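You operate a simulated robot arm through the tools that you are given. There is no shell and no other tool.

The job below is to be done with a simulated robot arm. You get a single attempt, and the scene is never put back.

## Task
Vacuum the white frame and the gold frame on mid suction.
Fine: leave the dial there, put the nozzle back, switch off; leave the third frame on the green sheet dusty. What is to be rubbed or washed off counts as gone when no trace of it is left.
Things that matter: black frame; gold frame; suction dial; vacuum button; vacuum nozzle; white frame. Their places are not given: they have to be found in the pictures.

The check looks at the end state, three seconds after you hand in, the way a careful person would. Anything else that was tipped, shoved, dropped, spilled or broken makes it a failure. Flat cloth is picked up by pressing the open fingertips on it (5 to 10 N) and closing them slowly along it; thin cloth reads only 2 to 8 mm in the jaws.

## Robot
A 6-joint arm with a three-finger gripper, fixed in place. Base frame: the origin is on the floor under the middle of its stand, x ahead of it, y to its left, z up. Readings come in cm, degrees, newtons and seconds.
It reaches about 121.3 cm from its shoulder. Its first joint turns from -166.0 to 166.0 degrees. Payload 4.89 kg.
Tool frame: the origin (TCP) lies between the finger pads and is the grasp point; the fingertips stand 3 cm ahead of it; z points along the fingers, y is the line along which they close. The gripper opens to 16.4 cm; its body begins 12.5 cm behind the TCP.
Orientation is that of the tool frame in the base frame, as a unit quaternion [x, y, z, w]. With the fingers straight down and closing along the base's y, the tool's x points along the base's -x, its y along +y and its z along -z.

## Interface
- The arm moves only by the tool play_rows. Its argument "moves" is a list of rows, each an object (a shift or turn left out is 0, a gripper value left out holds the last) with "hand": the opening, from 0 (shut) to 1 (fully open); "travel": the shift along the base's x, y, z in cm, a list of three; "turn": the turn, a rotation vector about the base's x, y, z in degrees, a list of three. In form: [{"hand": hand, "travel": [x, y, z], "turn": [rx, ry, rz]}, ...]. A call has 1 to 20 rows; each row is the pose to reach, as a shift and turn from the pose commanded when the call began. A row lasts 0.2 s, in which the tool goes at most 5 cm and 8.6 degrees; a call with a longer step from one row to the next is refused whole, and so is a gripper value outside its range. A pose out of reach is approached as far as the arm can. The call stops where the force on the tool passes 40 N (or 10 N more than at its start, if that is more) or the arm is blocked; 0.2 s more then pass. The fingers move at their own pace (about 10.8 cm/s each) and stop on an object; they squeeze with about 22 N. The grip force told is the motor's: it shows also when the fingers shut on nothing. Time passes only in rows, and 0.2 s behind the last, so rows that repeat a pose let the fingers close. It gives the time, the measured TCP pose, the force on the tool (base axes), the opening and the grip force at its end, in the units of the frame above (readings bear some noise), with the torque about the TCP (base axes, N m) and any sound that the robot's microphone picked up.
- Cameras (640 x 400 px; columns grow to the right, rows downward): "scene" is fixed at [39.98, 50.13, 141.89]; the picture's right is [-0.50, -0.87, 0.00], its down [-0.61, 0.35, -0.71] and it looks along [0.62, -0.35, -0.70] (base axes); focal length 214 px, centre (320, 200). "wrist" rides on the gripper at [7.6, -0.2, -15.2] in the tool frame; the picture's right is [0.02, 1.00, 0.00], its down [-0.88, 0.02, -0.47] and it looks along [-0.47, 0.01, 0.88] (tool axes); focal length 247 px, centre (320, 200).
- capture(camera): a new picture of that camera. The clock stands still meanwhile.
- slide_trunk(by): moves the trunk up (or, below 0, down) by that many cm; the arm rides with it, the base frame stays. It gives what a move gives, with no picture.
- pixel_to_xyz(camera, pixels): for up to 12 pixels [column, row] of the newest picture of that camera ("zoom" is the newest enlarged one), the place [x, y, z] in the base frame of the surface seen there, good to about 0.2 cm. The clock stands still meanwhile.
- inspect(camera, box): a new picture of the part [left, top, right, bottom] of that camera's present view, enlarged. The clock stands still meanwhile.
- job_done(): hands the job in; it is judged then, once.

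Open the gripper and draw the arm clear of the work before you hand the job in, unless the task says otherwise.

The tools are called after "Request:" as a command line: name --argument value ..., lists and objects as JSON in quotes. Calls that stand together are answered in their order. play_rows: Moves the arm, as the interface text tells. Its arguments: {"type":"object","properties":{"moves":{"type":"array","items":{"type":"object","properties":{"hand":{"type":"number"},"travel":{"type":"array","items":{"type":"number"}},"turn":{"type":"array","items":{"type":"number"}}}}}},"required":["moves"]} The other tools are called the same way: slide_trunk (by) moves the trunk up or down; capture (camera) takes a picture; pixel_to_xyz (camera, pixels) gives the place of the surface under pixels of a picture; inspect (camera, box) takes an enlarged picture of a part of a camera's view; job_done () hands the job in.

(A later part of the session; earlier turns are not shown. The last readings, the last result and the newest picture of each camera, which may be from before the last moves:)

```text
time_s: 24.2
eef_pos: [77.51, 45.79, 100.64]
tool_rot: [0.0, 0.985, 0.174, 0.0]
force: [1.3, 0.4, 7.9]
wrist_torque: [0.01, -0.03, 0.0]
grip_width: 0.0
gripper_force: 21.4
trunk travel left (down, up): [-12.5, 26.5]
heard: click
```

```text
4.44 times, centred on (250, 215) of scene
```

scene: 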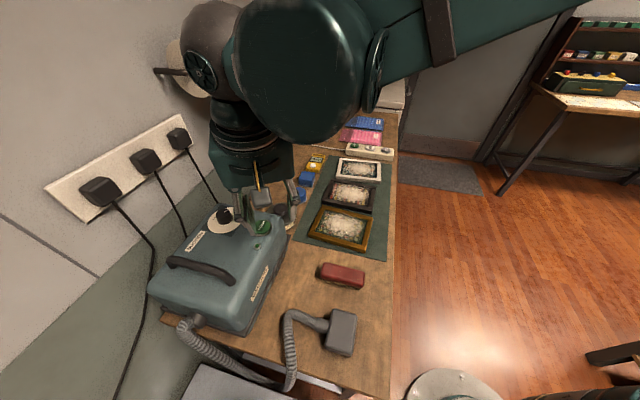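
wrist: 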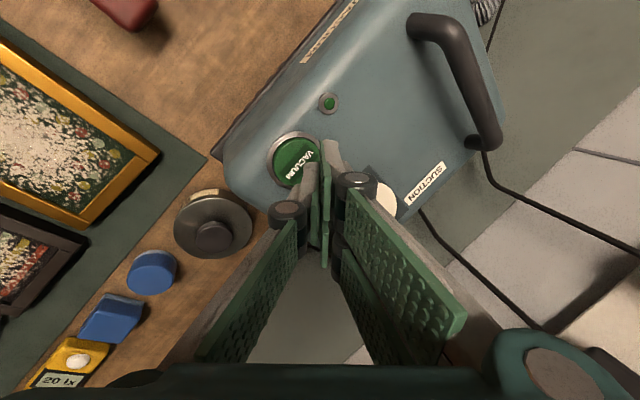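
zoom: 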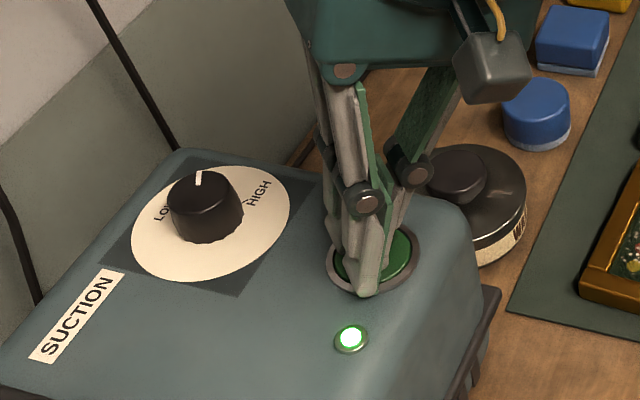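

Click heard and the lamp is lit: the vacuum is on. I'll rise, straighten the tool, and move toward the nozzle.

Request:
play_rows --moves '[{"hand": 0, "travel": [0, 0, 3]}, {"travel": [0, 0, 7.5]}, {"travel": [-2, -1, 11], "turn": [-7, 0, 0]}, {"travel": [-6, -2, 12], "turn": [-14, 0, 0]}, {"hand": 1, "travel": [-10.5, -3.5, 12], "turn": [-20, 0, 0]}, {"travel": [-15, -5, 12], "turn": [-20, 0, 0]}, {"travel": [-19.5, -6.5, 12], "turn": [-20, 0, 0]}, {"travel": [-24, -7.5, 10], "turn": [-20, 0, 0]}, {"travel": [-28, -8, 8], "turn": [-20, 0, 0]}, {"travel": [-28, -8, 5], "turn": [-20, 0, 0]}, {"travel": [-28, -8, 5], "turn": [-20, 0, 0]}]'

Request:
play_rows --moves '[{"hand": 1, "turn": [0, 0, 8.4]}, {"turn": [0, 0, 16.8]}, {"turn": [0, 0, 25.2]}, {"turn": [0, 0, 33.6]}, {"turn": [0, 0, 42]}, {"turn": [0, 0, 42]}]'

Request:
capture --camera "wrist"

Request:
capture --camera "scene"

```text
refused: row 8 steps farther than a row can; nothing moved
```

```text
time_s: 25.6
eef_pos: [77.64, 45.81, 100.51]
tool_rot: [-0.354, 0.919, 0.162, -0.063]
force: [0.6, -0.1, 0.7]
wrist_torque: [0.01, 0.0, -0.03]
grip_width: 16.4
gripper_force: 0.1
trunk travel left (down, up): [-12.5, 26.5]
heard: click, click
```

```text
taken
```

wrist: 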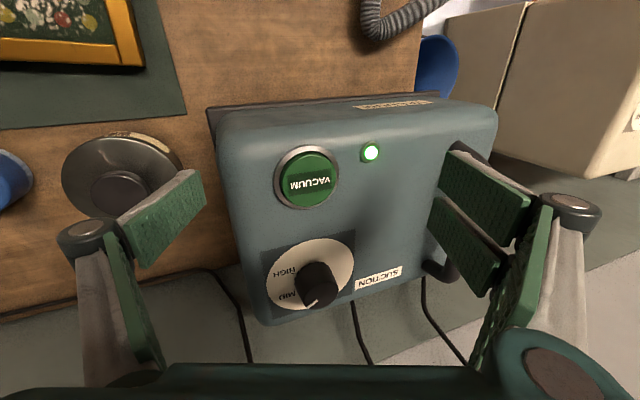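

```text
taken
```

scene: 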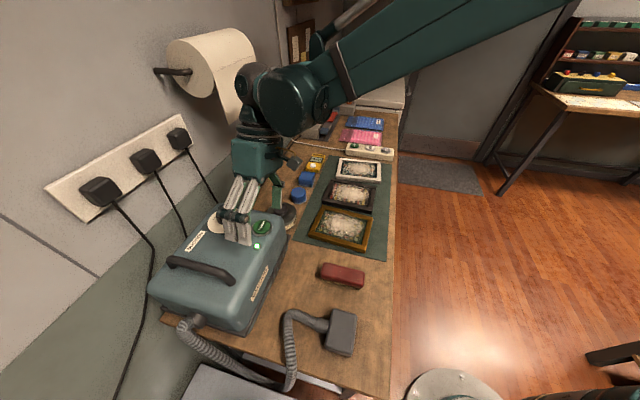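

The first call was refused (row step too long) and the second ran while still at the button: the vacuum clicked off and on again, and the lamp is still lit. Before rising I'll check the handle's position relative to the open fingers and the dial.

Request:
pixel_to_xyz --camera "wrist" --pixels '[[458, 148], [432, 268], [490, 195], [470, 245], [440, 215], [160, 215], [307, 182], [372, 152], [540, 220], [425, 275]]'

Request:
inspect --camera "wrist" --box '[250, 130, 520, 330]'

Request:
inspect --camera "scene" --box '[160, 150, 320, 290]'

```text
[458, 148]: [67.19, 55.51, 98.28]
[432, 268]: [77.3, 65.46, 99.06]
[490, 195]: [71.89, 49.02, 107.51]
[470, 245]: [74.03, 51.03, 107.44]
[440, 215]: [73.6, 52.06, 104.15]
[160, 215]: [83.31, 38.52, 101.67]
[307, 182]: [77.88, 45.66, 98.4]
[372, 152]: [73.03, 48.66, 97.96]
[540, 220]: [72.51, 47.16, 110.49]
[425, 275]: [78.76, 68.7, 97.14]
```

```text
2.00 times, centred on (385, 230) of wrist
```

zoom: 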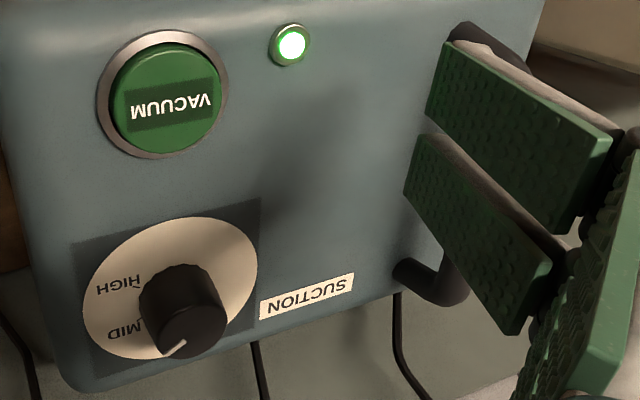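

```text
2.86 times, centred on (240, 220) of scene
```

zoom: 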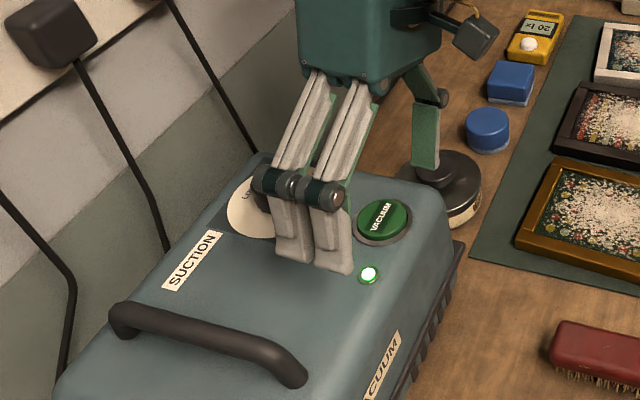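

Lamp lit, button up, fingers free of the handle. I'll rise straight up first, then straighten the tool in the same call.

Request:
play_rows --moves '[{"hand": 1, "travel": [0, 0, 4]}, {"travel": [0, 0, 8]}, {"travel": [0, 0, 12]}, {"travel": [-2, -1, 15]}, {"travel": [-4, -2, 17], "turn": [-4.95, -4.46, 0]}, {"travel": [-8, -3, 17], "turn": [-9.9, -8.92, 0]}, {"travel": [-12, -4, 17], "turn": [-14.86, -13.38, 0]}, {"travel": [-16, -5, 17], "turn": [-14.86, -13.38, 0]}, {"travel": [-20, -6, 17], "turn": [-14.86, -13.38, 0]}, {"travel": [-24, -7, 17], "turn": [-14.86, -13.38, 0]}, {"travel": [-28, -8, 17], "turn": [-14.86, -13.38, 0]}, {"travel": [-28, -8, 17], "turn": [-14.86, -13.38, 0]}]'

Request:
capture --camera "wrist"

Request:
capture --camera "scene"

```text
time_s: 28.2
eef_pos: [49.6, 37.78, 117.54]
tool_rot: [-0.358, 0.934, 0.0, 0.0]
force: [-0.5, -0.9, 0.5]
wrist_torque: [0.07, -0.04, -0.01]
grip_width: 16.38
gripper_force: 0.2
trunk travel left (down, up): [-12.5, 26.5]
```

```text
taken
```

wrist: 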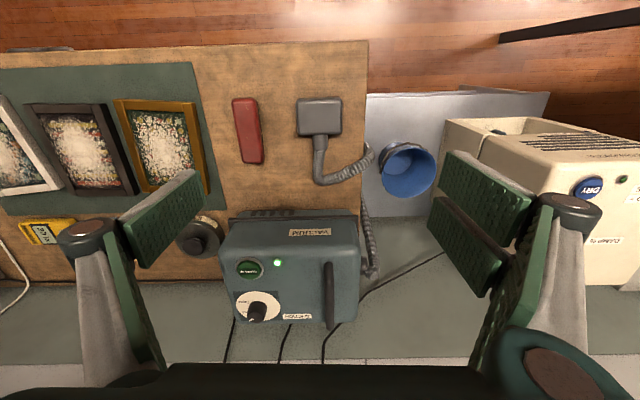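

```text
taken
```

scene: 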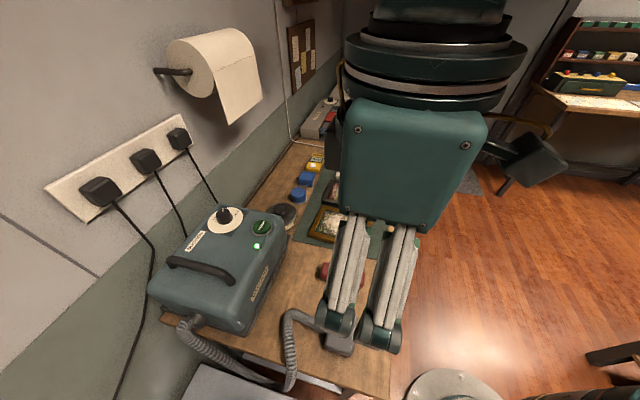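

The dial still points up-left and the lamp is lit. The nozzle is at (319,117) in this view, well aligned with the hand; I'll zoom in and get its corners.

Request:
inspect --camera "wrist" --box '[280, 85, 390, 195]'

Request:
inspect --camera "wrist" --box '[225, 255, 315, 330]'

```text
3.64 times, centred on (335, 140) of wrist
```

zoom: 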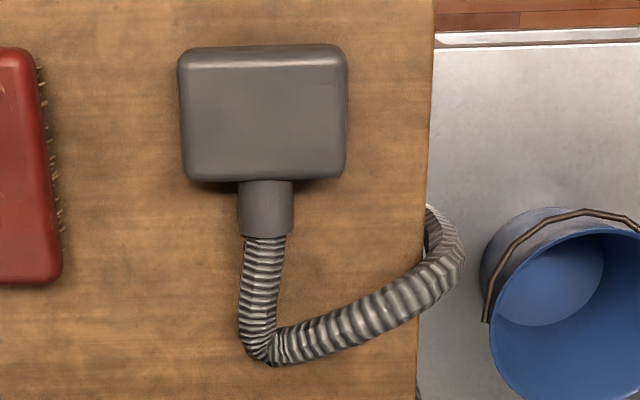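

```text
5.33 times, centred on (270, 292) of wrist
```

zoom: 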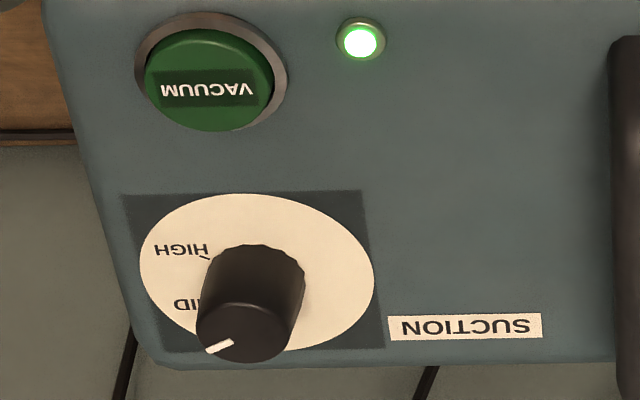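

Request:
inspect --camera "wrist" --box '[290, 90, 350, 160]'

```text
5.71 times, centred on (320, 125) of wrist
```

zoom: 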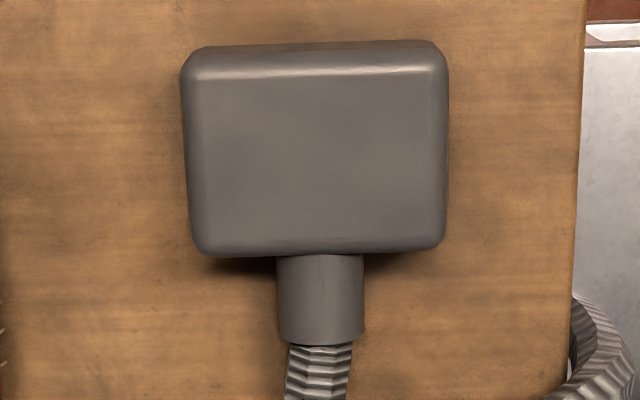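

Request:
pixel_to_xyz --camera "zoom" --pixels '[[205, 85], [430, 80], [208, 235], [425, 230], [318, 155], [190, 150], [442, 150], [318, 245], [318, 85], [320, 265], [320, 335], [318, 60]]'

Request:
pixel_to_xyz --camera "zoom" --pixels '[[185, 65], [445, 60], [186, 80], [446, 80], [280, 300], [362, 300], [320, 300], [195, 240], [440, 235], [150, 150], [480, 150], [318, 30]]'

```text
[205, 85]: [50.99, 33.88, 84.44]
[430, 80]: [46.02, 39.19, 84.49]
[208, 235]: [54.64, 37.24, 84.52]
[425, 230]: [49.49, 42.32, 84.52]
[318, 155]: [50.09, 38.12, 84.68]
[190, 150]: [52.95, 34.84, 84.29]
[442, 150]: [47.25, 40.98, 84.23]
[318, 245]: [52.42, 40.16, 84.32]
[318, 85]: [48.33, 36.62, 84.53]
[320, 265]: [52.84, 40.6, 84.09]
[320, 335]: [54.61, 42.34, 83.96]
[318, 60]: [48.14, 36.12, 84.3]
```

```text
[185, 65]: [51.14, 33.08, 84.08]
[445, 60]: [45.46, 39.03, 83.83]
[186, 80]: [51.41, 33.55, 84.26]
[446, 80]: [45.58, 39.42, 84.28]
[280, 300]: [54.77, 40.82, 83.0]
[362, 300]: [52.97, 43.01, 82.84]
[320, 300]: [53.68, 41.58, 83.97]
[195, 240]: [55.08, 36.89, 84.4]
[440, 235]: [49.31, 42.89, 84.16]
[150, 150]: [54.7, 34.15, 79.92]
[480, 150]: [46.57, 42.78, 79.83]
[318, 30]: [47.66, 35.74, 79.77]
```

The head is about 8.2 × 5.5 cm, centre (50.25,38.0), long side at about 133.8°, top 84.6. I'll set the opening to 11.5 cm, yaw +1.7°, and descend to z=95 over it for a check.

Request:
play_rows --moves '[{"hand": 0.7, "travel": [0.3, 0.1, -4.5], "turn": [0, 0, 1.7]}, {"travel": [0.65, 0.2, -9], "turn": [0, 0, 1.7]}, {"travel": [0.65, 0.2, -13.5], "turn": [0, 0, 1.7]}, {"travel": [0.65, 0.2, -18], "turn": [0, 0, 1.7]}, {"travel": [0.65, 0.2, -22.5], "turn": [0, 0, 1.7]}, {"travel": [0.65, 0.2, -22.5], "turn": [0, 0, 1.7]}]'

Request:
capture --camera "wrist"

Request:
capture --camera "scene"

```text
time_s: 29.6
eef_pos: [50.23, 38.07, 95.02]
tool_rot: [-0.372, 0.928, 0.0, 0.0]
force: [0.0, 0.7, -0.2]
wrist_torque: [0.04, 0.01, -0.01]
grip_width: 11.48
gripper_force: 0.0
trunk travel left (down, up): [-12.5, 26.5]
```

```text
taken
```

wrist: 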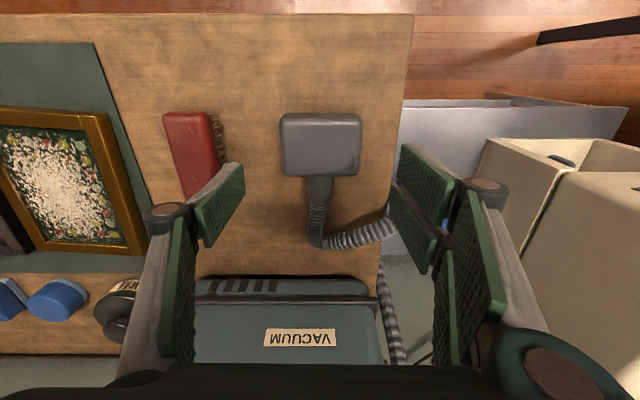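

```text
taken
```

scene: 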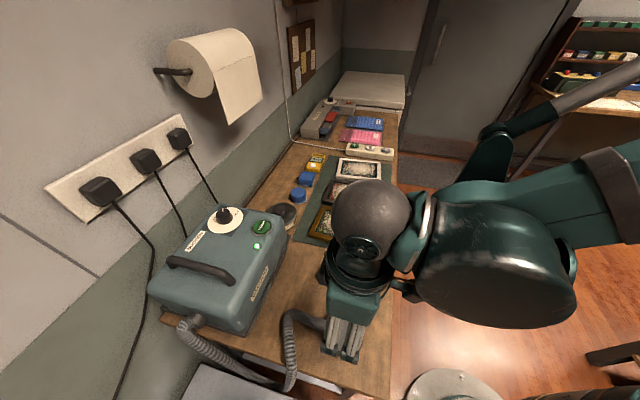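

The head at columns 280–361 is centred between the fingers (240…402). I'll descend to z≈84.

Request:
play_rows --moves '[{"hand": 0.7, "travel": [0, 0, -4]}, {"travel": [0, 0, -7.5]}, {"travel": [0, 0, -9.5]}, {"travel": [0, 0, -10.9]}, {"travel": [0, 0, -10.9]}]'

Request:
capture --camera "wrist"

Request:
inspect --camera "scene" --box '[260, 220, 420, 390]'

```text
time_s: 30.8
eef_pos: [50.3, 38.08, 84.06]
tool_rot: [-0.372, 0.928, 0.0, 0.0]
force: [0.7, 0.1, 0.2]
wrist_torque: [-0.04, 0.0, 0.03]
grip_width: 11.5
gripper_force: 0.1
trunk travel left (down, up): [-12.5, 26.5]
```

```text
taken
```

wrist: 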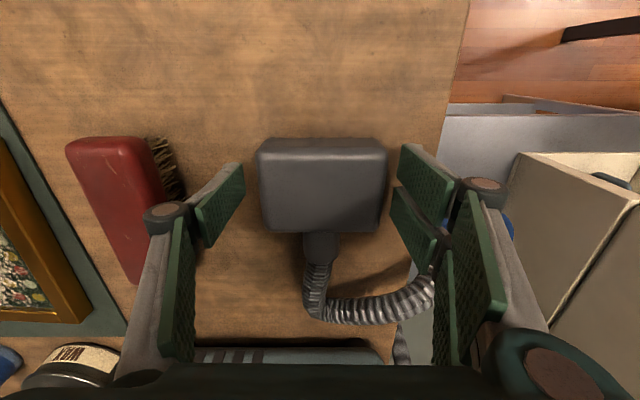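

```text
2.35 times, centred on (340, 305) of scene
```

zoom: 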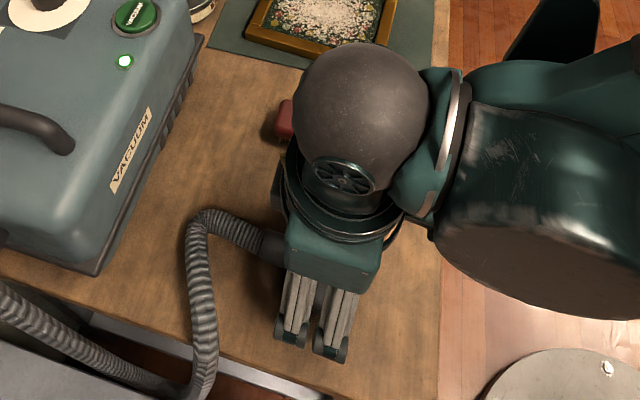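

The fingers straddle the head evenly. I'll close on it slowly.

Request:
play_rows --moves '[{"hand": 0.62}, {"hand": 0.55}, {"hand": 0.48}, {"hand": 0.42}, {"hand": 0.4}, {"hand": 0.4}]'

Request:
capture --camera "wrist"

```text
time_s: 32.2
eef_pos: [50.2, 38.09, 84.23]
tool_rot: [-0.372, 0.928, -0.001, 0.0]
force: [-0.6, 1.4, 3.1]
wrist_torque: [0.06, 0.07, 0.07]
grip_width: 8.78
gripper_force: 21.7
trunk travel left (down, up): [-12.5, 26.5]
```

```text
taken
```

wrist: 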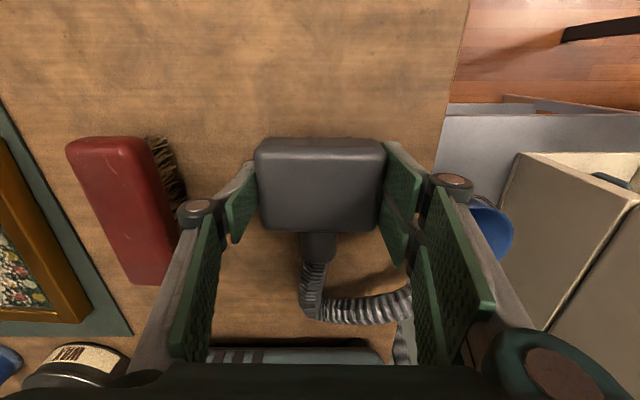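

Gripped at 8.8 cm with 22 N. I'll lift the nozzle straight up a few cm and check.

Request:
play_rows --moves '[{"hand": 0.4, "travel": [0, 0, 1]}, {"travel": [0, 0, 3]}, {"travel": [0, 0, 6]}, {"travel": [0, 0, 9]}, {"travel": [0, 0, 9]}]'

Request:
capture --camera "wrist"

Request:
capture --camera "scene"

```text
time_s: 33.4
eef_pos: [50.32, 38.01, 93.13]
tool_rot: [-0.373, 0.928, 0.001, 0.0]
force: [0.0, 1.0, -1.5]
wrist_torque: [-0.01, -0.02, 0.04]
grip_width: 8.75
gripper_force: 21.8
trunk travel left (down, up): [-12.5, 26.5]
```

```text
taken
```

wrist: 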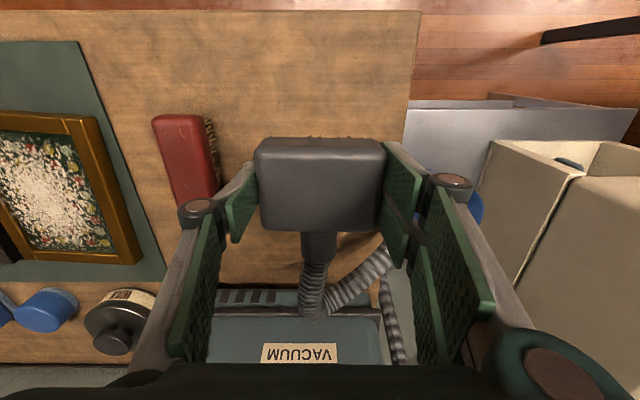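

```text
taken
```

scene: 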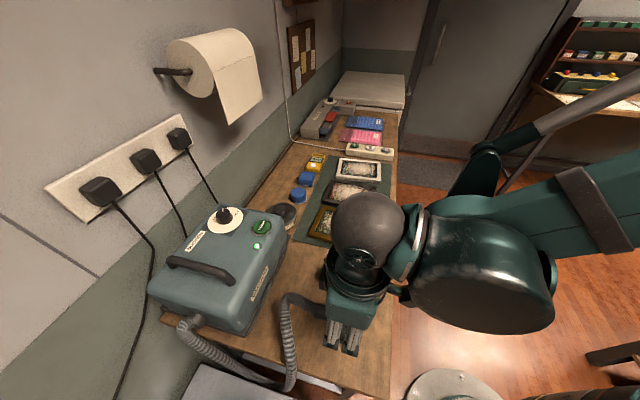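

The nozzle is held firmly; its bristled underside shows at the top edge (330,137). I'll raise and move towards the gold frame, watching the hose.

Request:
play_rows --moves '[{"hand": 0.4, "travel": [0, 0, 4]}, {"travel": [1, -1, 8]}, {"travel": [3, -3.5, 11]}, {"travel": [5.5, -6.5, 13]}, {"travel": [8, -9.5, 14]}, {"travel": [8, -9.5, 14]}]'

Request:
capture --camera "wrist"

Request:
capture --camera "scene"

```text
time_s: 34.8
eef_pos: [58.53, 28.43, 107.05]
tool_rot: [-0.372, 0.928, 0.0, 0.0]
force: [-0.8, 0.8, -0.6]
wrist_torque: [-0.05, -0.06, 0.0]
grip_width: 8.73
gripper_force: 21.6
trunk travel left (down, up): [-12.5, 26.5]
```

```text
taken
```

wrist: 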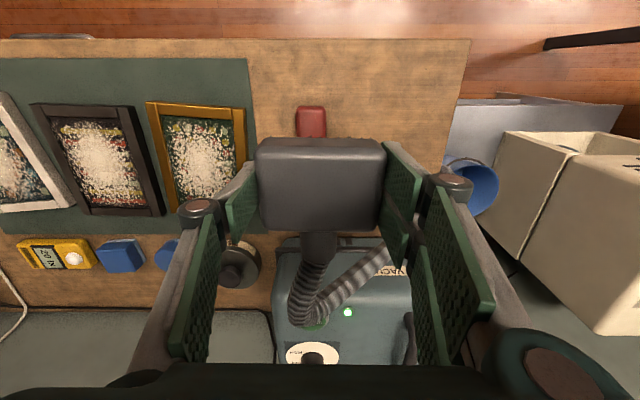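

```text
taken
```

scene: 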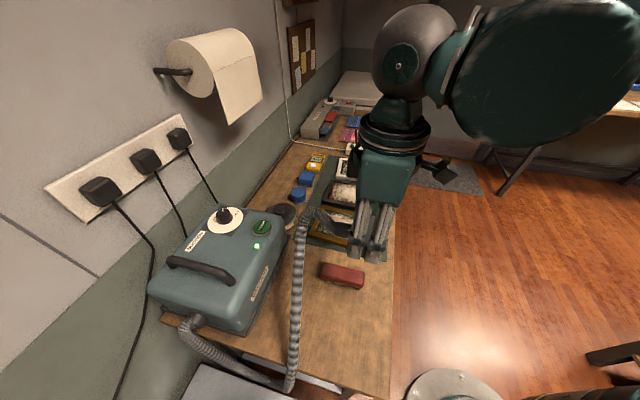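

The hose follows freely. I'll zoom on the gold frame at (200,155) to measure its edges.

Request:
inspect --camera "wrist" --box '[20, 80, 260, 230]'

Request:
pixel_to_xyz --camera "wrist" --pixels '[[147, 103], [243, 108], [247, 160], [170, 208], [205, 160], [200, 104], [160, 155], [245, 140], [105, 160], [130, 108], [160, 212], [35, 106]]'

```text
2.67 times, centred on (140, 155) of wrist
```

zoom: 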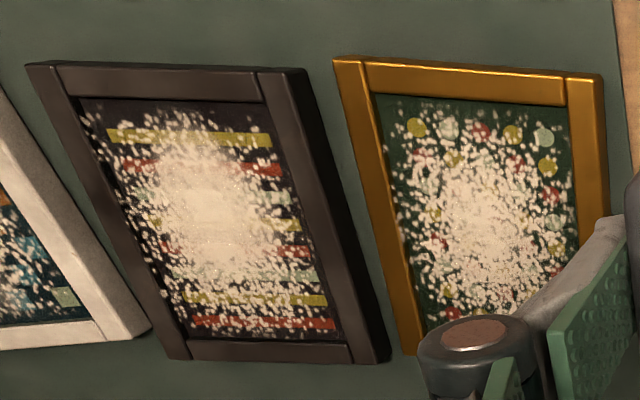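

```text
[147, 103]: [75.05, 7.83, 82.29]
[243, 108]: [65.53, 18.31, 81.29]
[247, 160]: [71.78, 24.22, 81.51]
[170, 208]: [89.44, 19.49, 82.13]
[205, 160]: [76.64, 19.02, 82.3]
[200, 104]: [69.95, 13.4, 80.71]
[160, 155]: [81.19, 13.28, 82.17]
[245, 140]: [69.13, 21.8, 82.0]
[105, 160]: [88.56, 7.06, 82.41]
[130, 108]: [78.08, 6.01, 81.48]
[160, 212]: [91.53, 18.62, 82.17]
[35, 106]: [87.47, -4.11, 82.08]
```

Gold frame centre is about (77.1,19.2), axes at 42°/132°, rim top 82.2; the nozzle bottom is about 4.25 cm below TCP. I'll go to the front end of the gold frame at (73,15.5), hovering with the nozzle 0.9 cm above the rim.

Request:
play_rows --moves '[{"hand": 0.4, "travel": [3, -2.7, -1]}, {"travel": [6, -5.4, -3]}, {"travel": [9, -8, -6]}, {"travel": [12, -10.7, -9]}, {"travel": [14.5, -12.9, -12]}, {"travel": [14.5, -12.9, -15]}, {"travel": [14.5, -12.9, -18]}, {"travel": [14.5, -12.9, -19.6]}, {"travel": [14.5, -12.9, -19.6]}]'

Request:
capture --camera "wrist"

Request:
inspect --camera "scene" --box '[260, 120, 440, 290]'

```text
refused: row 4 steps farther than a row can; nothing moved
```

```text
taken
```

wrist: 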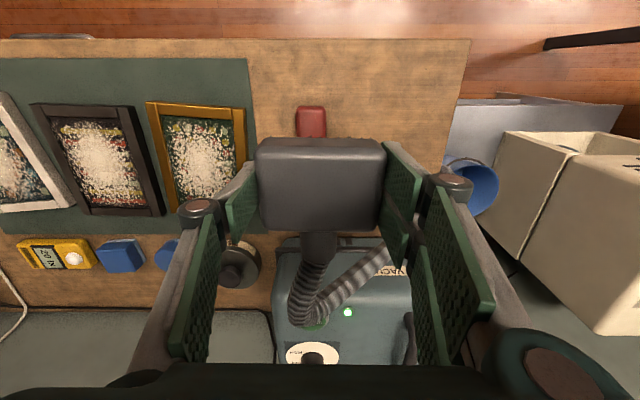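

```text
2.35 times, centred on (350, 205) of scene
```

zoom: 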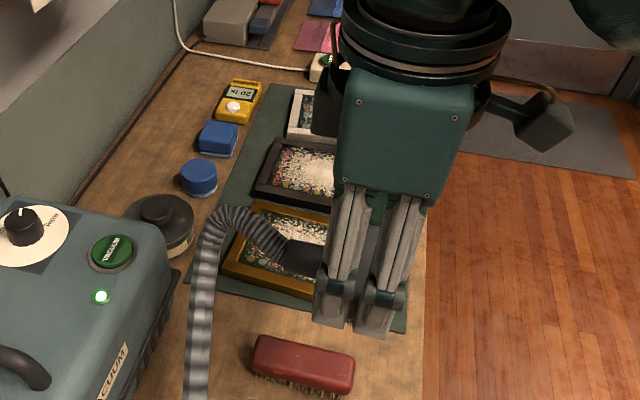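

The step was marginally too long, so nothing moved. I'll resend with shorter steps, ending first at z≈88.5.

Request:
play_rows --moves '[{"hand": 0.4, "travel": [2.5, -2.2, -1]}, {"travel": [5, -4.4, -2.5]}, {"travel": [7.5, -6.6, -5]}, {"travel": [10, -8.9, -7.5]}, {"travel": [12.5, -11.1, -10]}, {"travel": [14.5, -12.9, -12.5]}, {"travel": [14.5, -12.9, -16]}, {"travel": [14.5, -12.9, -18.5]}, {"travel": [14.5, -12.9, -18.5]}]'

Request:
capture --camera "wrist"

Request:
inspect --camera "scene" --box '[260, 120, 440, 290]'

```text
time_s: 36.8
eef_pos: [72.77, 15.65, 88.58]
tool_rot: [-0.373, 0.928, 0.0, 0.0]
force: [-0.1, 0.5, -0.9]
wrist_torque: [-0.02, 0.04, 0.02]
grip_width: 8.73
gripper_force: 22.4
trunk travel left (down, up): [-12.5, 26.5]
```

```text
taken
```

wrist: 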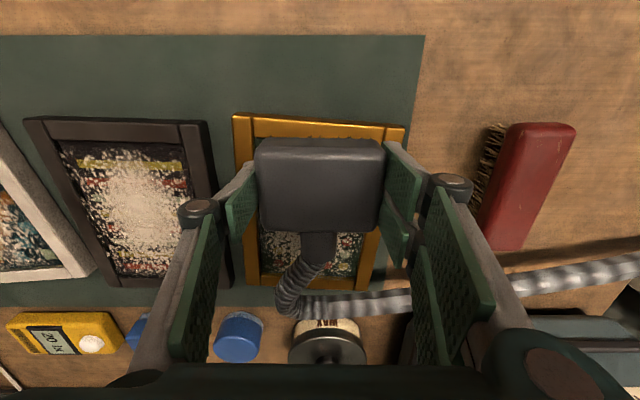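

```text
2.35 times, centred on (350, 205) of scene
```

zoom: 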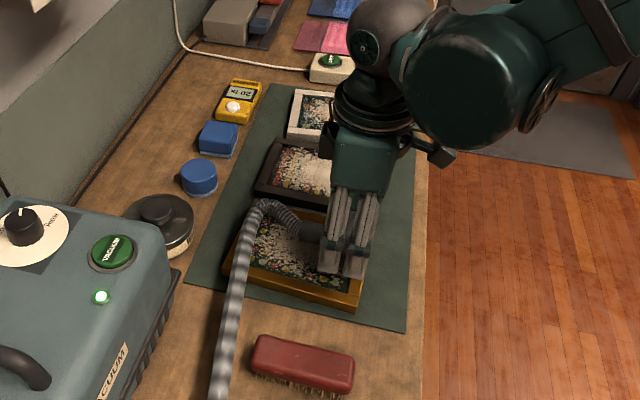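

The nozzle is centred over the gold frame's front end. I'll lower to z≈87.1 (nozzle about 0.7 cm above the rim) and sweep slowly along the frame's length to the far end.

Request:
play_rows --moves '[{"hand": 0.4, "travel": [0.2, 0, -0.8]}, {"travel": [0.2, 0, -1.5]}, {"travel": [1.2, 0.9, -1.5]}, {"travel": [2.2, 1.8, -1.5]}, {"travel": [3.2, 2.7, -1.5]}, {"travel": [4.2, 3.6, -1.5]}, {"travel": [5.2, 4.5, -1.5]}, {"travel": [6.2, 5.4, -1.5]}, {"travel": [7.2, 6.3, -1.5]}, {"travel": [8.4, 7.3, -1.5]}, {"travel": [8.4, 7.3, -1.5]}]'

Request:
capture --camera "wrist"

Request:
inspect --camera "scene" --box '[260, 120, 440, 290]'

```text
time_s: 39.2
eef_pos: [81.15, 22.87, 87.25]
tool_rot: [-0.372, 0.928, 0.001, 0.001]
force: [0.5, 0.1, -1.2]
wrist_torque: [-0.01, 0.03, -0.02]
grip_width: 8.74
gripper_force: 21.8
trunk travel left (down, up): [-12.5, 26.5]
```

```text
taken
```

wrist: 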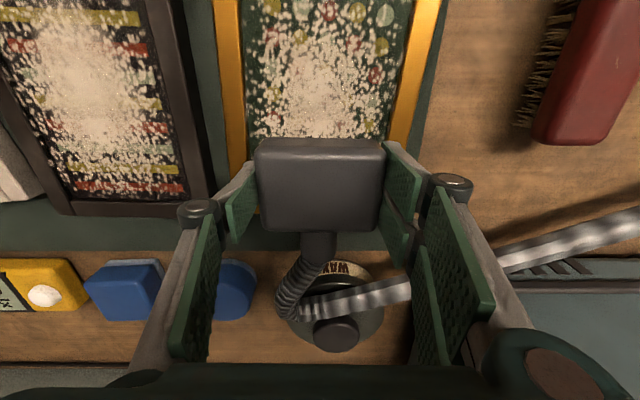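

```text
2.35 times, centred on (350, 205) of scene
```

zoom: 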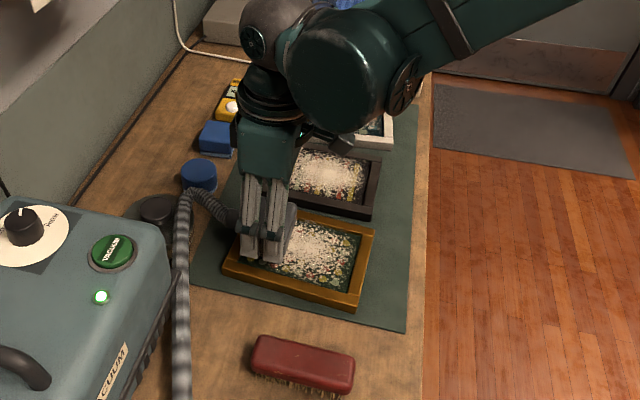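

The dust hasn't visibly changed at this height. I'll measure the rim and canvas heights here to decide how low to go.

Request:
pixel_to_xyz --camera "wrist" --pixels '[[232, 90], [225, 40], [415, 60], [425, 20], [258, 60], [255, 110], [390, 60], [385, 110], [320, 80], [330, 30], [210, 100], [200, 230]]'

Request:
inspect --camera "wrist" --box '[210, 0, 450, 150]'

```text
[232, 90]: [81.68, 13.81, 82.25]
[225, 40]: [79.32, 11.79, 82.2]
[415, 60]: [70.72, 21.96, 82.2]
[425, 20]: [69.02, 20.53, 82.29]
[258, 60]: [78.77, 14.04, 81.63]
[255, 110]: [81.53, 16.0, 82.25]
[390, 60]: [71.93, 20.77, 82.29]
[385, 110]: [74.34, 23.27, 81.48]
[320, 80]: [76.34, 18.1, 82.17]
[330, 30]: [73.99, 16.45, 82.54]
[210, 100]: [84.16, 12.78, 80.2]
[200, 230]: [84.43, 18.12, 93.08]
```

```text
2.67 times, centred on (330, 75) of wrist
```

zoom: 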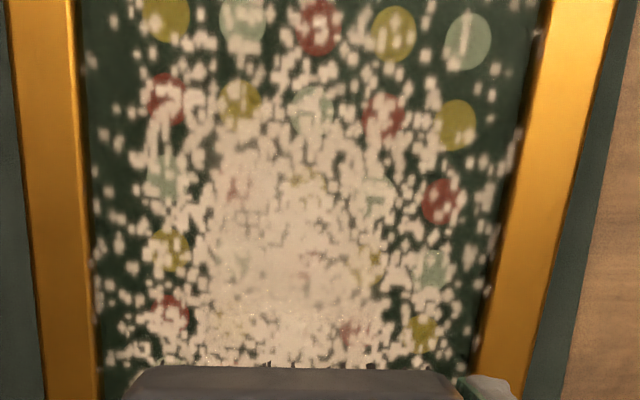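

Rim is 82.25 and the canvas about 81.55, so the nozzle was ~0.7 cm above the rim. I'll lower to TCP z≈86.4 (nozzle about level with the rim) at the far end and check the force.

Request:
play_rows --moves '[{"hand": 0.4, "travel": [-0.6, -0.5, -0.4]}, {"travel": [-0.6, -0.5, -0.7]}, {"travel": [-0.6, -0.5, -0.8]}, {"travel": [-0.6, -0.5, -0.8]}]'

Request:
inspect --camera "scene" --box '[300, 180, 400, 260]'

```text
time_s: 40.2
eef_pos: [80.56, 22.49, 86.34]
tool_rot: [-0.373, 0.928, 0.0, 0.0]
force: [2.7, 1.1, 11.0]
wrist_torque: [0.03, -0.1, 0.03]
grip_width: 8.74
gripper_force: 22.3
trunk travel left (down, up): [-12.5, 26.5]
```

```text
5.00 times, centred on (350, 220) of scene
```

zoom: 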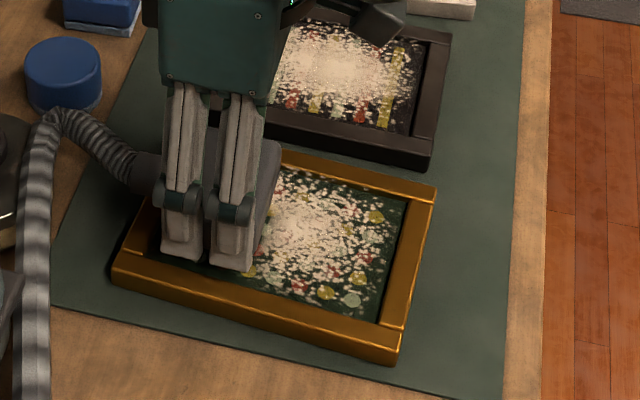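

Light contact (11 N), likely the far rim. I'll raise 0.2 cm and sweep slowly back to the near end, then check for dust removal.

Request:
play_rows --moves '[{"hand": 0.4, "travel": [0, 0, 0.2]}, {"travel": [-0.75, -0.67, 0.2]}, {"travel": [-1.5, -1.34, 0.2]}, {"travel": [-2.25, -2, 0.2]}, {"travel": [-3, -2.7, 0.2]}, {"travel": [-3.75, -3.35, 0.2]}, {"travel": [-4.5, -4, 0.2]}, {"travel": [-5.25, -4.7, 0.2]}, {"travel": [-6, -5.35, 0.2]}, {"travel": [-6.75, -6, 0.2]}, {"travel": [-7.3, -6.5, 0.2]}, {"travel": [-7.3, -6.5, 0.2]}]'

Request:
capture --camera "wrist"

Request:
inspect --camera "scene" --box '[300, 180, 400, 260]'

```text
time_s: 42.8
eef_pos: [73.25, 15.88, 86.59]
tool_rot: [-0.372, 0.928, 0.0, 0.0]
force: [0.3, 0.2, -0.3]
wrist_torque: [-0.02, 0.02, -0.01]
grip_width: 8.74
gripper_force: 22.1
trunk travel left (down, up): [-12.5, 26.5]
```

```text
taken
```

wrist: 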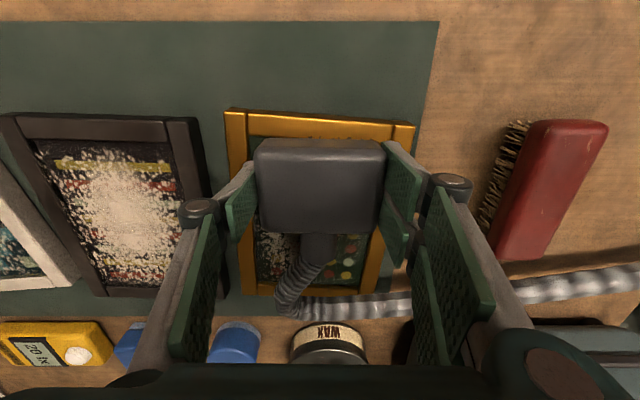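

```text
5.00 times, centred on (350, 220) of scene
```

zoom: 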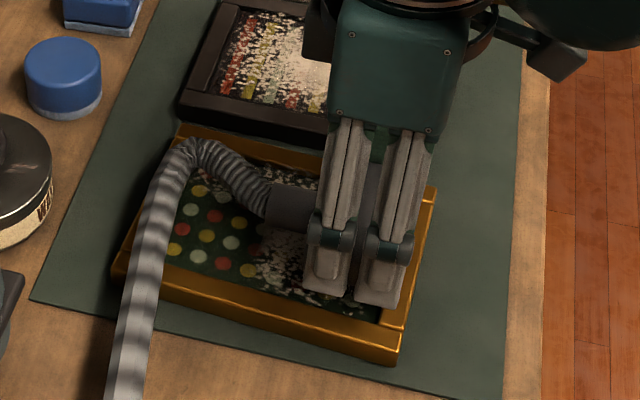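

The far part of the canvas is now clean where the nozzle was lowest (z≈86.34); it stopped cleaning once raised. I'll lower to 86.35 here and sweep forward again slowly.

Request:
play_rows --moves '[{"hand": 0.4, "travel": [0.2, 0.2, -0.15]}, {"travel": [0.3, 0.3, -0.28]}, {"travel": [0.3, 0.3, -0.28]}, {"travel": [0.3, 0.3, -0.28]}]'

Request:
inspect --camera "scene" --box '[300, 180, 400, 260]'

```text
time_s: 43.8
eef_pos: [73.64, 16.26, 86.35]
tool_rot: [-0.372, 0.928, 0.0, 0.0]
force: [-2.7, -3.8, 11.3]
wrist_torque: [-0.16, 0.13, -0.03]
grip_width: 8.77
gripper_force: 22.2
trunk travel left (down, up): [-12.5, 26.5]
```

```text
5.00 times, centred on (350, 220) of scene
```

zoom: 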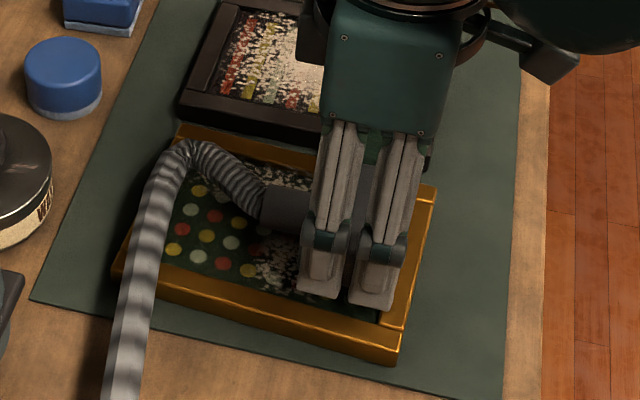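

Contact force is 11 N again. I'll move gently toward the middle at this height and see whether the force drops and dust clears.

Request:
play_rows --moves '[{"hand": 0.4, "travel": [0.5, 0.45, 0]}, {"travel": [1, 0.9, 0]}, {"travel": [1.5, 1.35, 0]}, {"travel": [1.5, 1.35, 0]}]'

Request:
capture --camera "wrist"

Request:
inspect --camera "scene" --box '[300, 180, 400, 260]'

```text
time_s: 44.8
eef_pos: [75.12, 17.46, 86.37]
tool_rot: [-0.372, 0.928, 0.0, 0.001]
force: [-2.1, -2.9, 4.0]
wrist_torque: [-0.03, 0.04, 0.02]
grip_width: 8.71
gripper_force: 22.2
trunk travel left (down, up): [-12.5, 26.5]
```

```text
taken
```

wrist: 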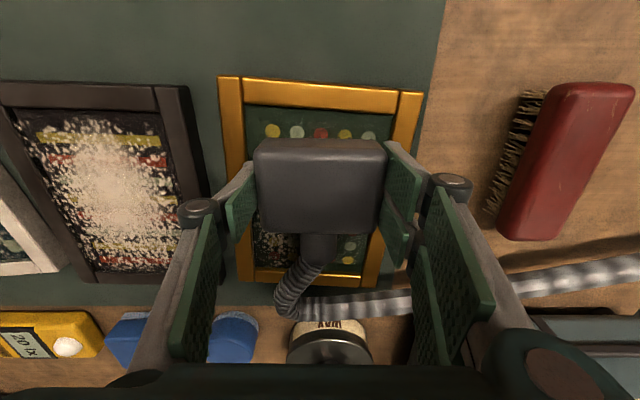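

```text
5.00 times, centred on (350, 220) of scene
```

zoom: 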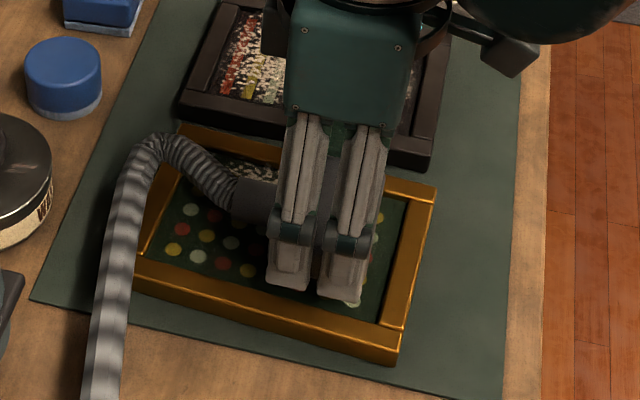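

It's cleaning: the near end of the canvas shows clean dots, force only 4 N. I'll continue sweeping to the far end at this height.

Request:
play_rows --moves '[{"hand": 0.4, "travel": [0.6, 0.54, 0.02]}, {"travel": [1.2, 1.08, 0.02]}, {"travel": [1.8, 1.62, 0.02]}, {"travel": [2.4, 2.16, 0.02]}, {"travel": [3, 2.7, 0.02]}, {"travel": [3.6, 3.24, 0.02]}, {"travel": [4.2, 3.78, 0.02]}, {"travel": [4.7, 4.23, 0.02]}, {"travel": [4.7, 4.23, 0.02]}]'

Request:
capture --camera "wrist"

Request:
inspect --camera "scene" --box '[300, 180, 400, 260]'

```text
time_s: 46.8
eef_pos: [79.69, 21.68, 86.22]
tool_rot: [-0.372, 0.928, 0.0, 0.0]
force: [-1.1, -3.0, 5.1]
wrist_torque: [0.01, 0.03, -0.03]
grip_width: 8.77
gripper_force: 22.0
trunk travel left (down, up): [-12.5, 26.5]
```

```text
taken
```

wrist: 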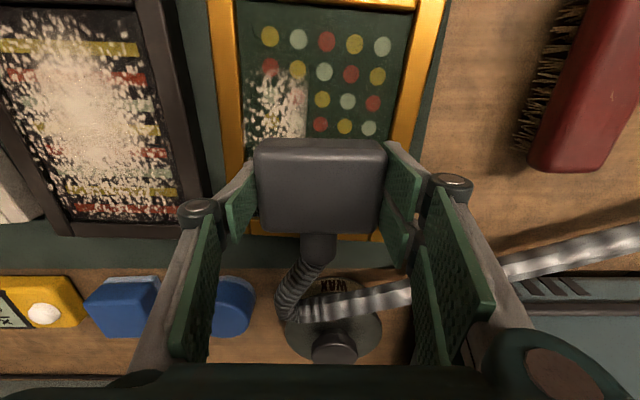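

```text
5.00 times, centred on (350, 220) of scene
```

zoom: 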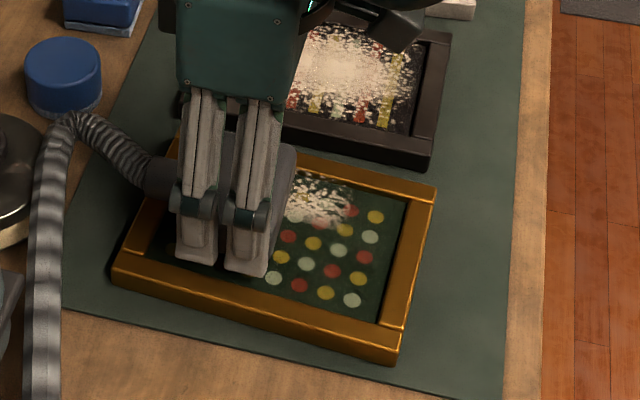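

A patch at (275,100) on the side toward the black frame remains. I'll measure the inner rim edges here before shifting sideways so the nozzle won't catch the rim.

Request:
pixel_to_xyz --camera "wrist" --pixels '[[213, 75], [236, 75], [246, 75], [399, 75], [406, 75], [428, 75], [320, 75], [345, 120], [285, 100], [270, 36], [310, 4], [325, 15]]'

Request:
inspect --camera "wrist" --box '[200, 0, 450, 150]'

```text
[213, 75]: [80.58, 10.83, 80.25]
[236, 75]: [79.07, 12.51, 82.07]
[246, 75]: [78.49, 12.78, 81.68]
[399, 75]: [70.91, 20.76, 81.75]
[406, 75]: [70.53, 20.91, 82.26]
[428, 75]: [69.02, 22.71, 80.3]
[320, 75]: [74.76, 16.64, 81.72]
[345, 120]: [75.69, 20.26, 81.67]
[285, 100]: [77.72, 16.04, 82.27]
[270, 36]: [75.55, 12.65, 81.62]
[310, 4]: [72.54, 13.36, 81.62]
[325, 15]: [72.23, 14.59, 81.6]
```

```text
2.56 times, centred on (325, 75) of wrist
```

zoom: 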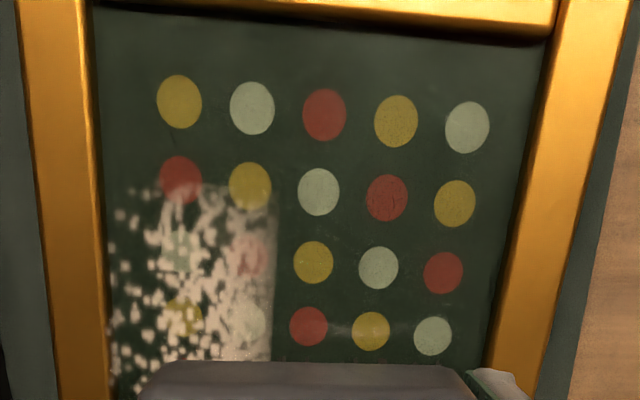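

The cleaned area suggests the nozzle's right side is slightly lower than its left. I'll lift a touch, roll 2° so the left (black-frame) side is lower, shift 0.6 cm left (still 1 cm inside the rim) and sweep back gently.

Request:
play_rows --moves '[{"hand": 0.4, "travel": [0.4, -0.45, 0.3], "turn": [1.49, 1.34, 0]}, {"travel": [0.4, -0.45, 0.1], "turn": [1.49, 1.34, 0]}, {"travel": [0.2, -0.65, 0.0], "turn": [1.49, 1.34, 0]}, {"travel": [-0.5, -1.3, 0.0], "turn": [1.49, 1.34, 0]}, {"travel": [-1.2, -1.9, 0.0], "turn": [1.49, 1.34, 0]}, {"travel": [-1.9, -2.5, 0.0], "turn": [1.49, 1.34, 0]}, {"travel": [-2.6, -3.15, 0.0], "turn": [1.49, 1.34, 0]}, {"travel": [-3.3, -3.8, 0.0], "turn": [1.49, 1.34, 0]}, {"travel": [-4.0, -4.4, 0.0], "turn": [1.49, 1.34, 0]}, {"travel": [-4.7, -5.05, 0.0], "turn": [1.49, 1.34, 0]}, {"travel": [-4.7, -5.05, 0.0], "turn": [1.49, 1.34, 0]}]'

Request:
capture --camera "wrist"

Request:
inspect --camera "scene" --box '[300, 180, 400, 260]'

```text
time_s: 49.2
eef_pos: [74.98, 16.61, 86.33]
tool_rot: [-0.372, 0.928, 0.017, -0.006]
force: [0.4, 0.2, -1.5]
wrist_torque: [0.0, -0.01, -0.01]
grip_width: 8.75
gripper_force: 22.0
trunk travel left (down, up): [-12.5, 26.5]
```

```text
taken
```

wrist: 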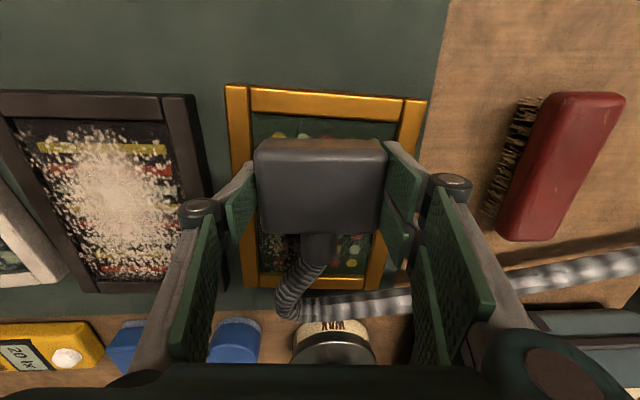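

```text
5.00 times, centred on (350, 220) of scene
```

zoom: 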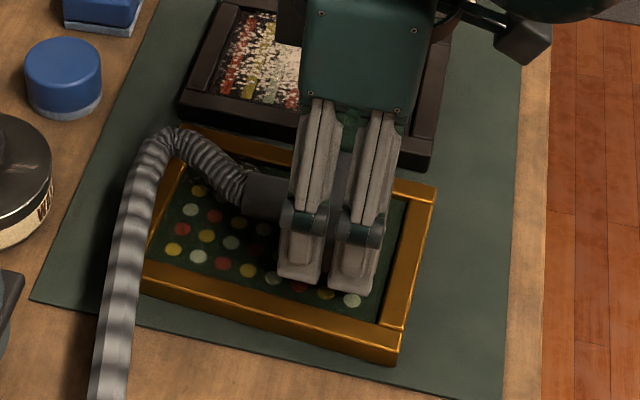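

The near part looks clean; to see the patch area I'll lift to z≈97 and move to beyond the far end of the frame.

Request:
play_rows --moves '[{"hand": 0.4, "travel": [0, 0, 2], "turn": [0, 0, 0]}, {"travel": [0, 0, 5]}, {"travel": [2, 2, 8]}, {"travel": [5, 4.7, 10]}, {"travel": [8, 7.4, 11]}, {"travel": [10, 9.2, 11]}, {"travel": [10, 9.2, 11]}]'

Request:
capture --camera "wrist"

Request:
inspect --camera "wrist" --box '[200, 20, 440, 150]'

Request:
inspect --camera "scene" --box '[300, 180, 400, 260]'

```text
time_s: 50.8
eef_pos: [85.05, 25.84, 97.25]
tool_rot: [-0.373, 0.928, 0.017, -0.007]
force: [0.1, 0.3, -1.4]
wrist_torque: [0.02, 0.06, 0.01]
grip_width: 8.74
gripper_force: 21.7
trunk travel left (down, up): [-12.5, 26.5]
```

```text
taken
```

wrist: 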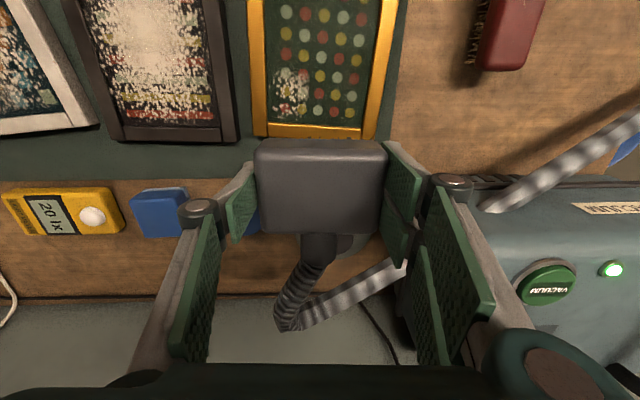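

```text
2.67 times, centred on (320, 85) of wrist
```

zoom: 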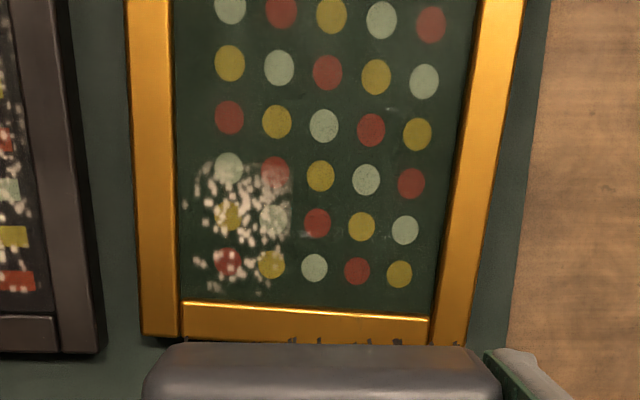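

```text
5.00 times, centred on (350, 220) of scene
```

zoom: 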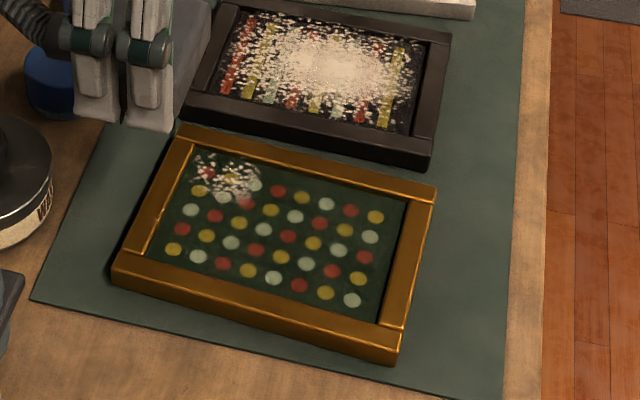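

A patch remains at the far-left corner of the gold canvas (wrist zoom (190–290,160–290)). I'll measure it exactly.

Request:
pixel_to_xyz --camera "zoom" --pixels '[[120, 30]]'

Request:
inspect --camera "wrist" --box '[240, 50, 400, 150]'

```text
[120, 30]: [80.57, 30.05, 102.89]
```

```text
4.00 times, centred on (320, 100) of wrist
```

zoom: 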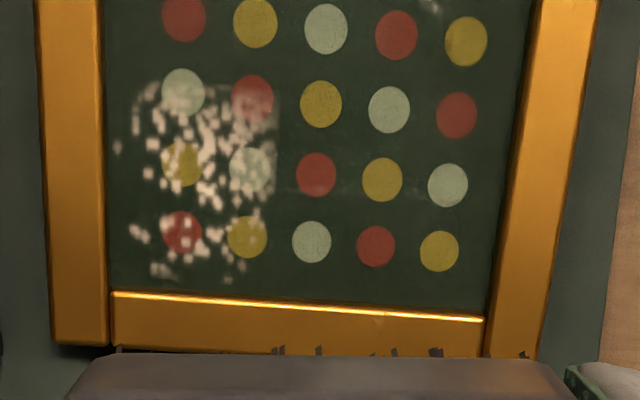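

Request:
pixel_to_xyz --camera "zoom" --pixels '[[118, 150], [275, 100], [150, 90], [160, 275], [270, 250], [112, 285], [483, 315], [430, 8], [320, 190], [520, 60], [75, 340], [560, 100]]'

```text
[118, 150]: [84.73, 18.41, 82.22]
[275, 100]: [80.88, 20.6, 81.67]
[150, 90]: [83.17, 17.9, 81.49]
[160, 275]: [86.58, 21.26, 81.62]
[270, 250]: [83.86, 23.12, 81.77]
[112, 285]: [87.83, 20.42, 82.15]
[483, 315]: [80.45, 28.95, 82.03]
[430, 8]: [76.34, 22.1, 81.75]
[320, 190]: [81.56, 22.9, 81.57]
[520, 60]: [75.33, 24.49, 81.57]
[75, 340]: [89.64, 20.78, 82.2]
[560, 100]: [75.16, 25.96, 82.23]
```

The patch spans u 73.8–78.6, v -43…-38.8 (frame axes), and the canvas interior is v -43…-32, u 62.6…79. I'll bring the nozzle to u≈75.2, v≈-38.2 with 3° roll, lower to light contact, and sweep there.

Request:
play_rows --moves '[{"hand": 0.4, "travel": [-1.5, -1.6, -3], "turn": [0.74, 0.67, 0]}, {"travel": [-3, -3.2, -6], "turn": [0.74, 0.67, 0]}, {"travel": [-3.62, -3.91, -9], "turn": [0.74, 0.67, 0]}, {"travel": [-3.62, -3.91, -10.4], "turn": [0.74, 0.67, 0]}, {"travel": [-3.62, -3.91, -10.8], "turn": [0.74, 0.67, 0]}, {"travel": [-3.62, -3.91, -10.95], "turn": [0.74, 0.67, 0]}, {"travel": [-3.62, -3.91, -10.95], "turn": [0.74, 0.67, 0]}]'

Request:
inspect --camera "scene" --box '[300, 180, 400, 260]'

```text
time_s: 52.4
eef_pos: [81.47, 21.94, 86.38]
tool_rot: [-0.371, 0.928, 0.025, -0.009]
force: [1.9, 0.9, 5.2]
wrist_torque: [-0.39, -0.3, 0.15]
grip_width: 8.78
gripper_force: 21.7
trunk travel left (down, up): [-12.5, 26.5]
```

```text
5.00 times, centred on (350, 220) of scene
```

zoom: 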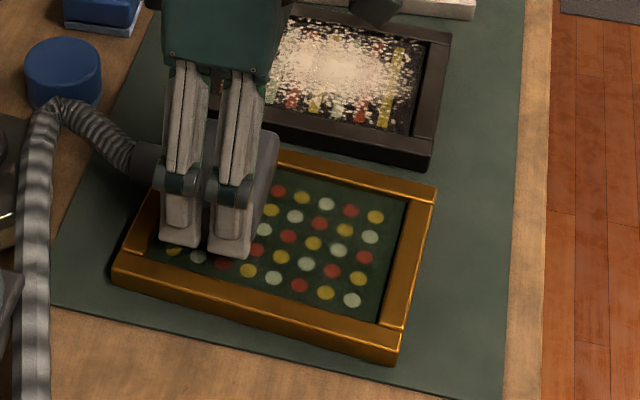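

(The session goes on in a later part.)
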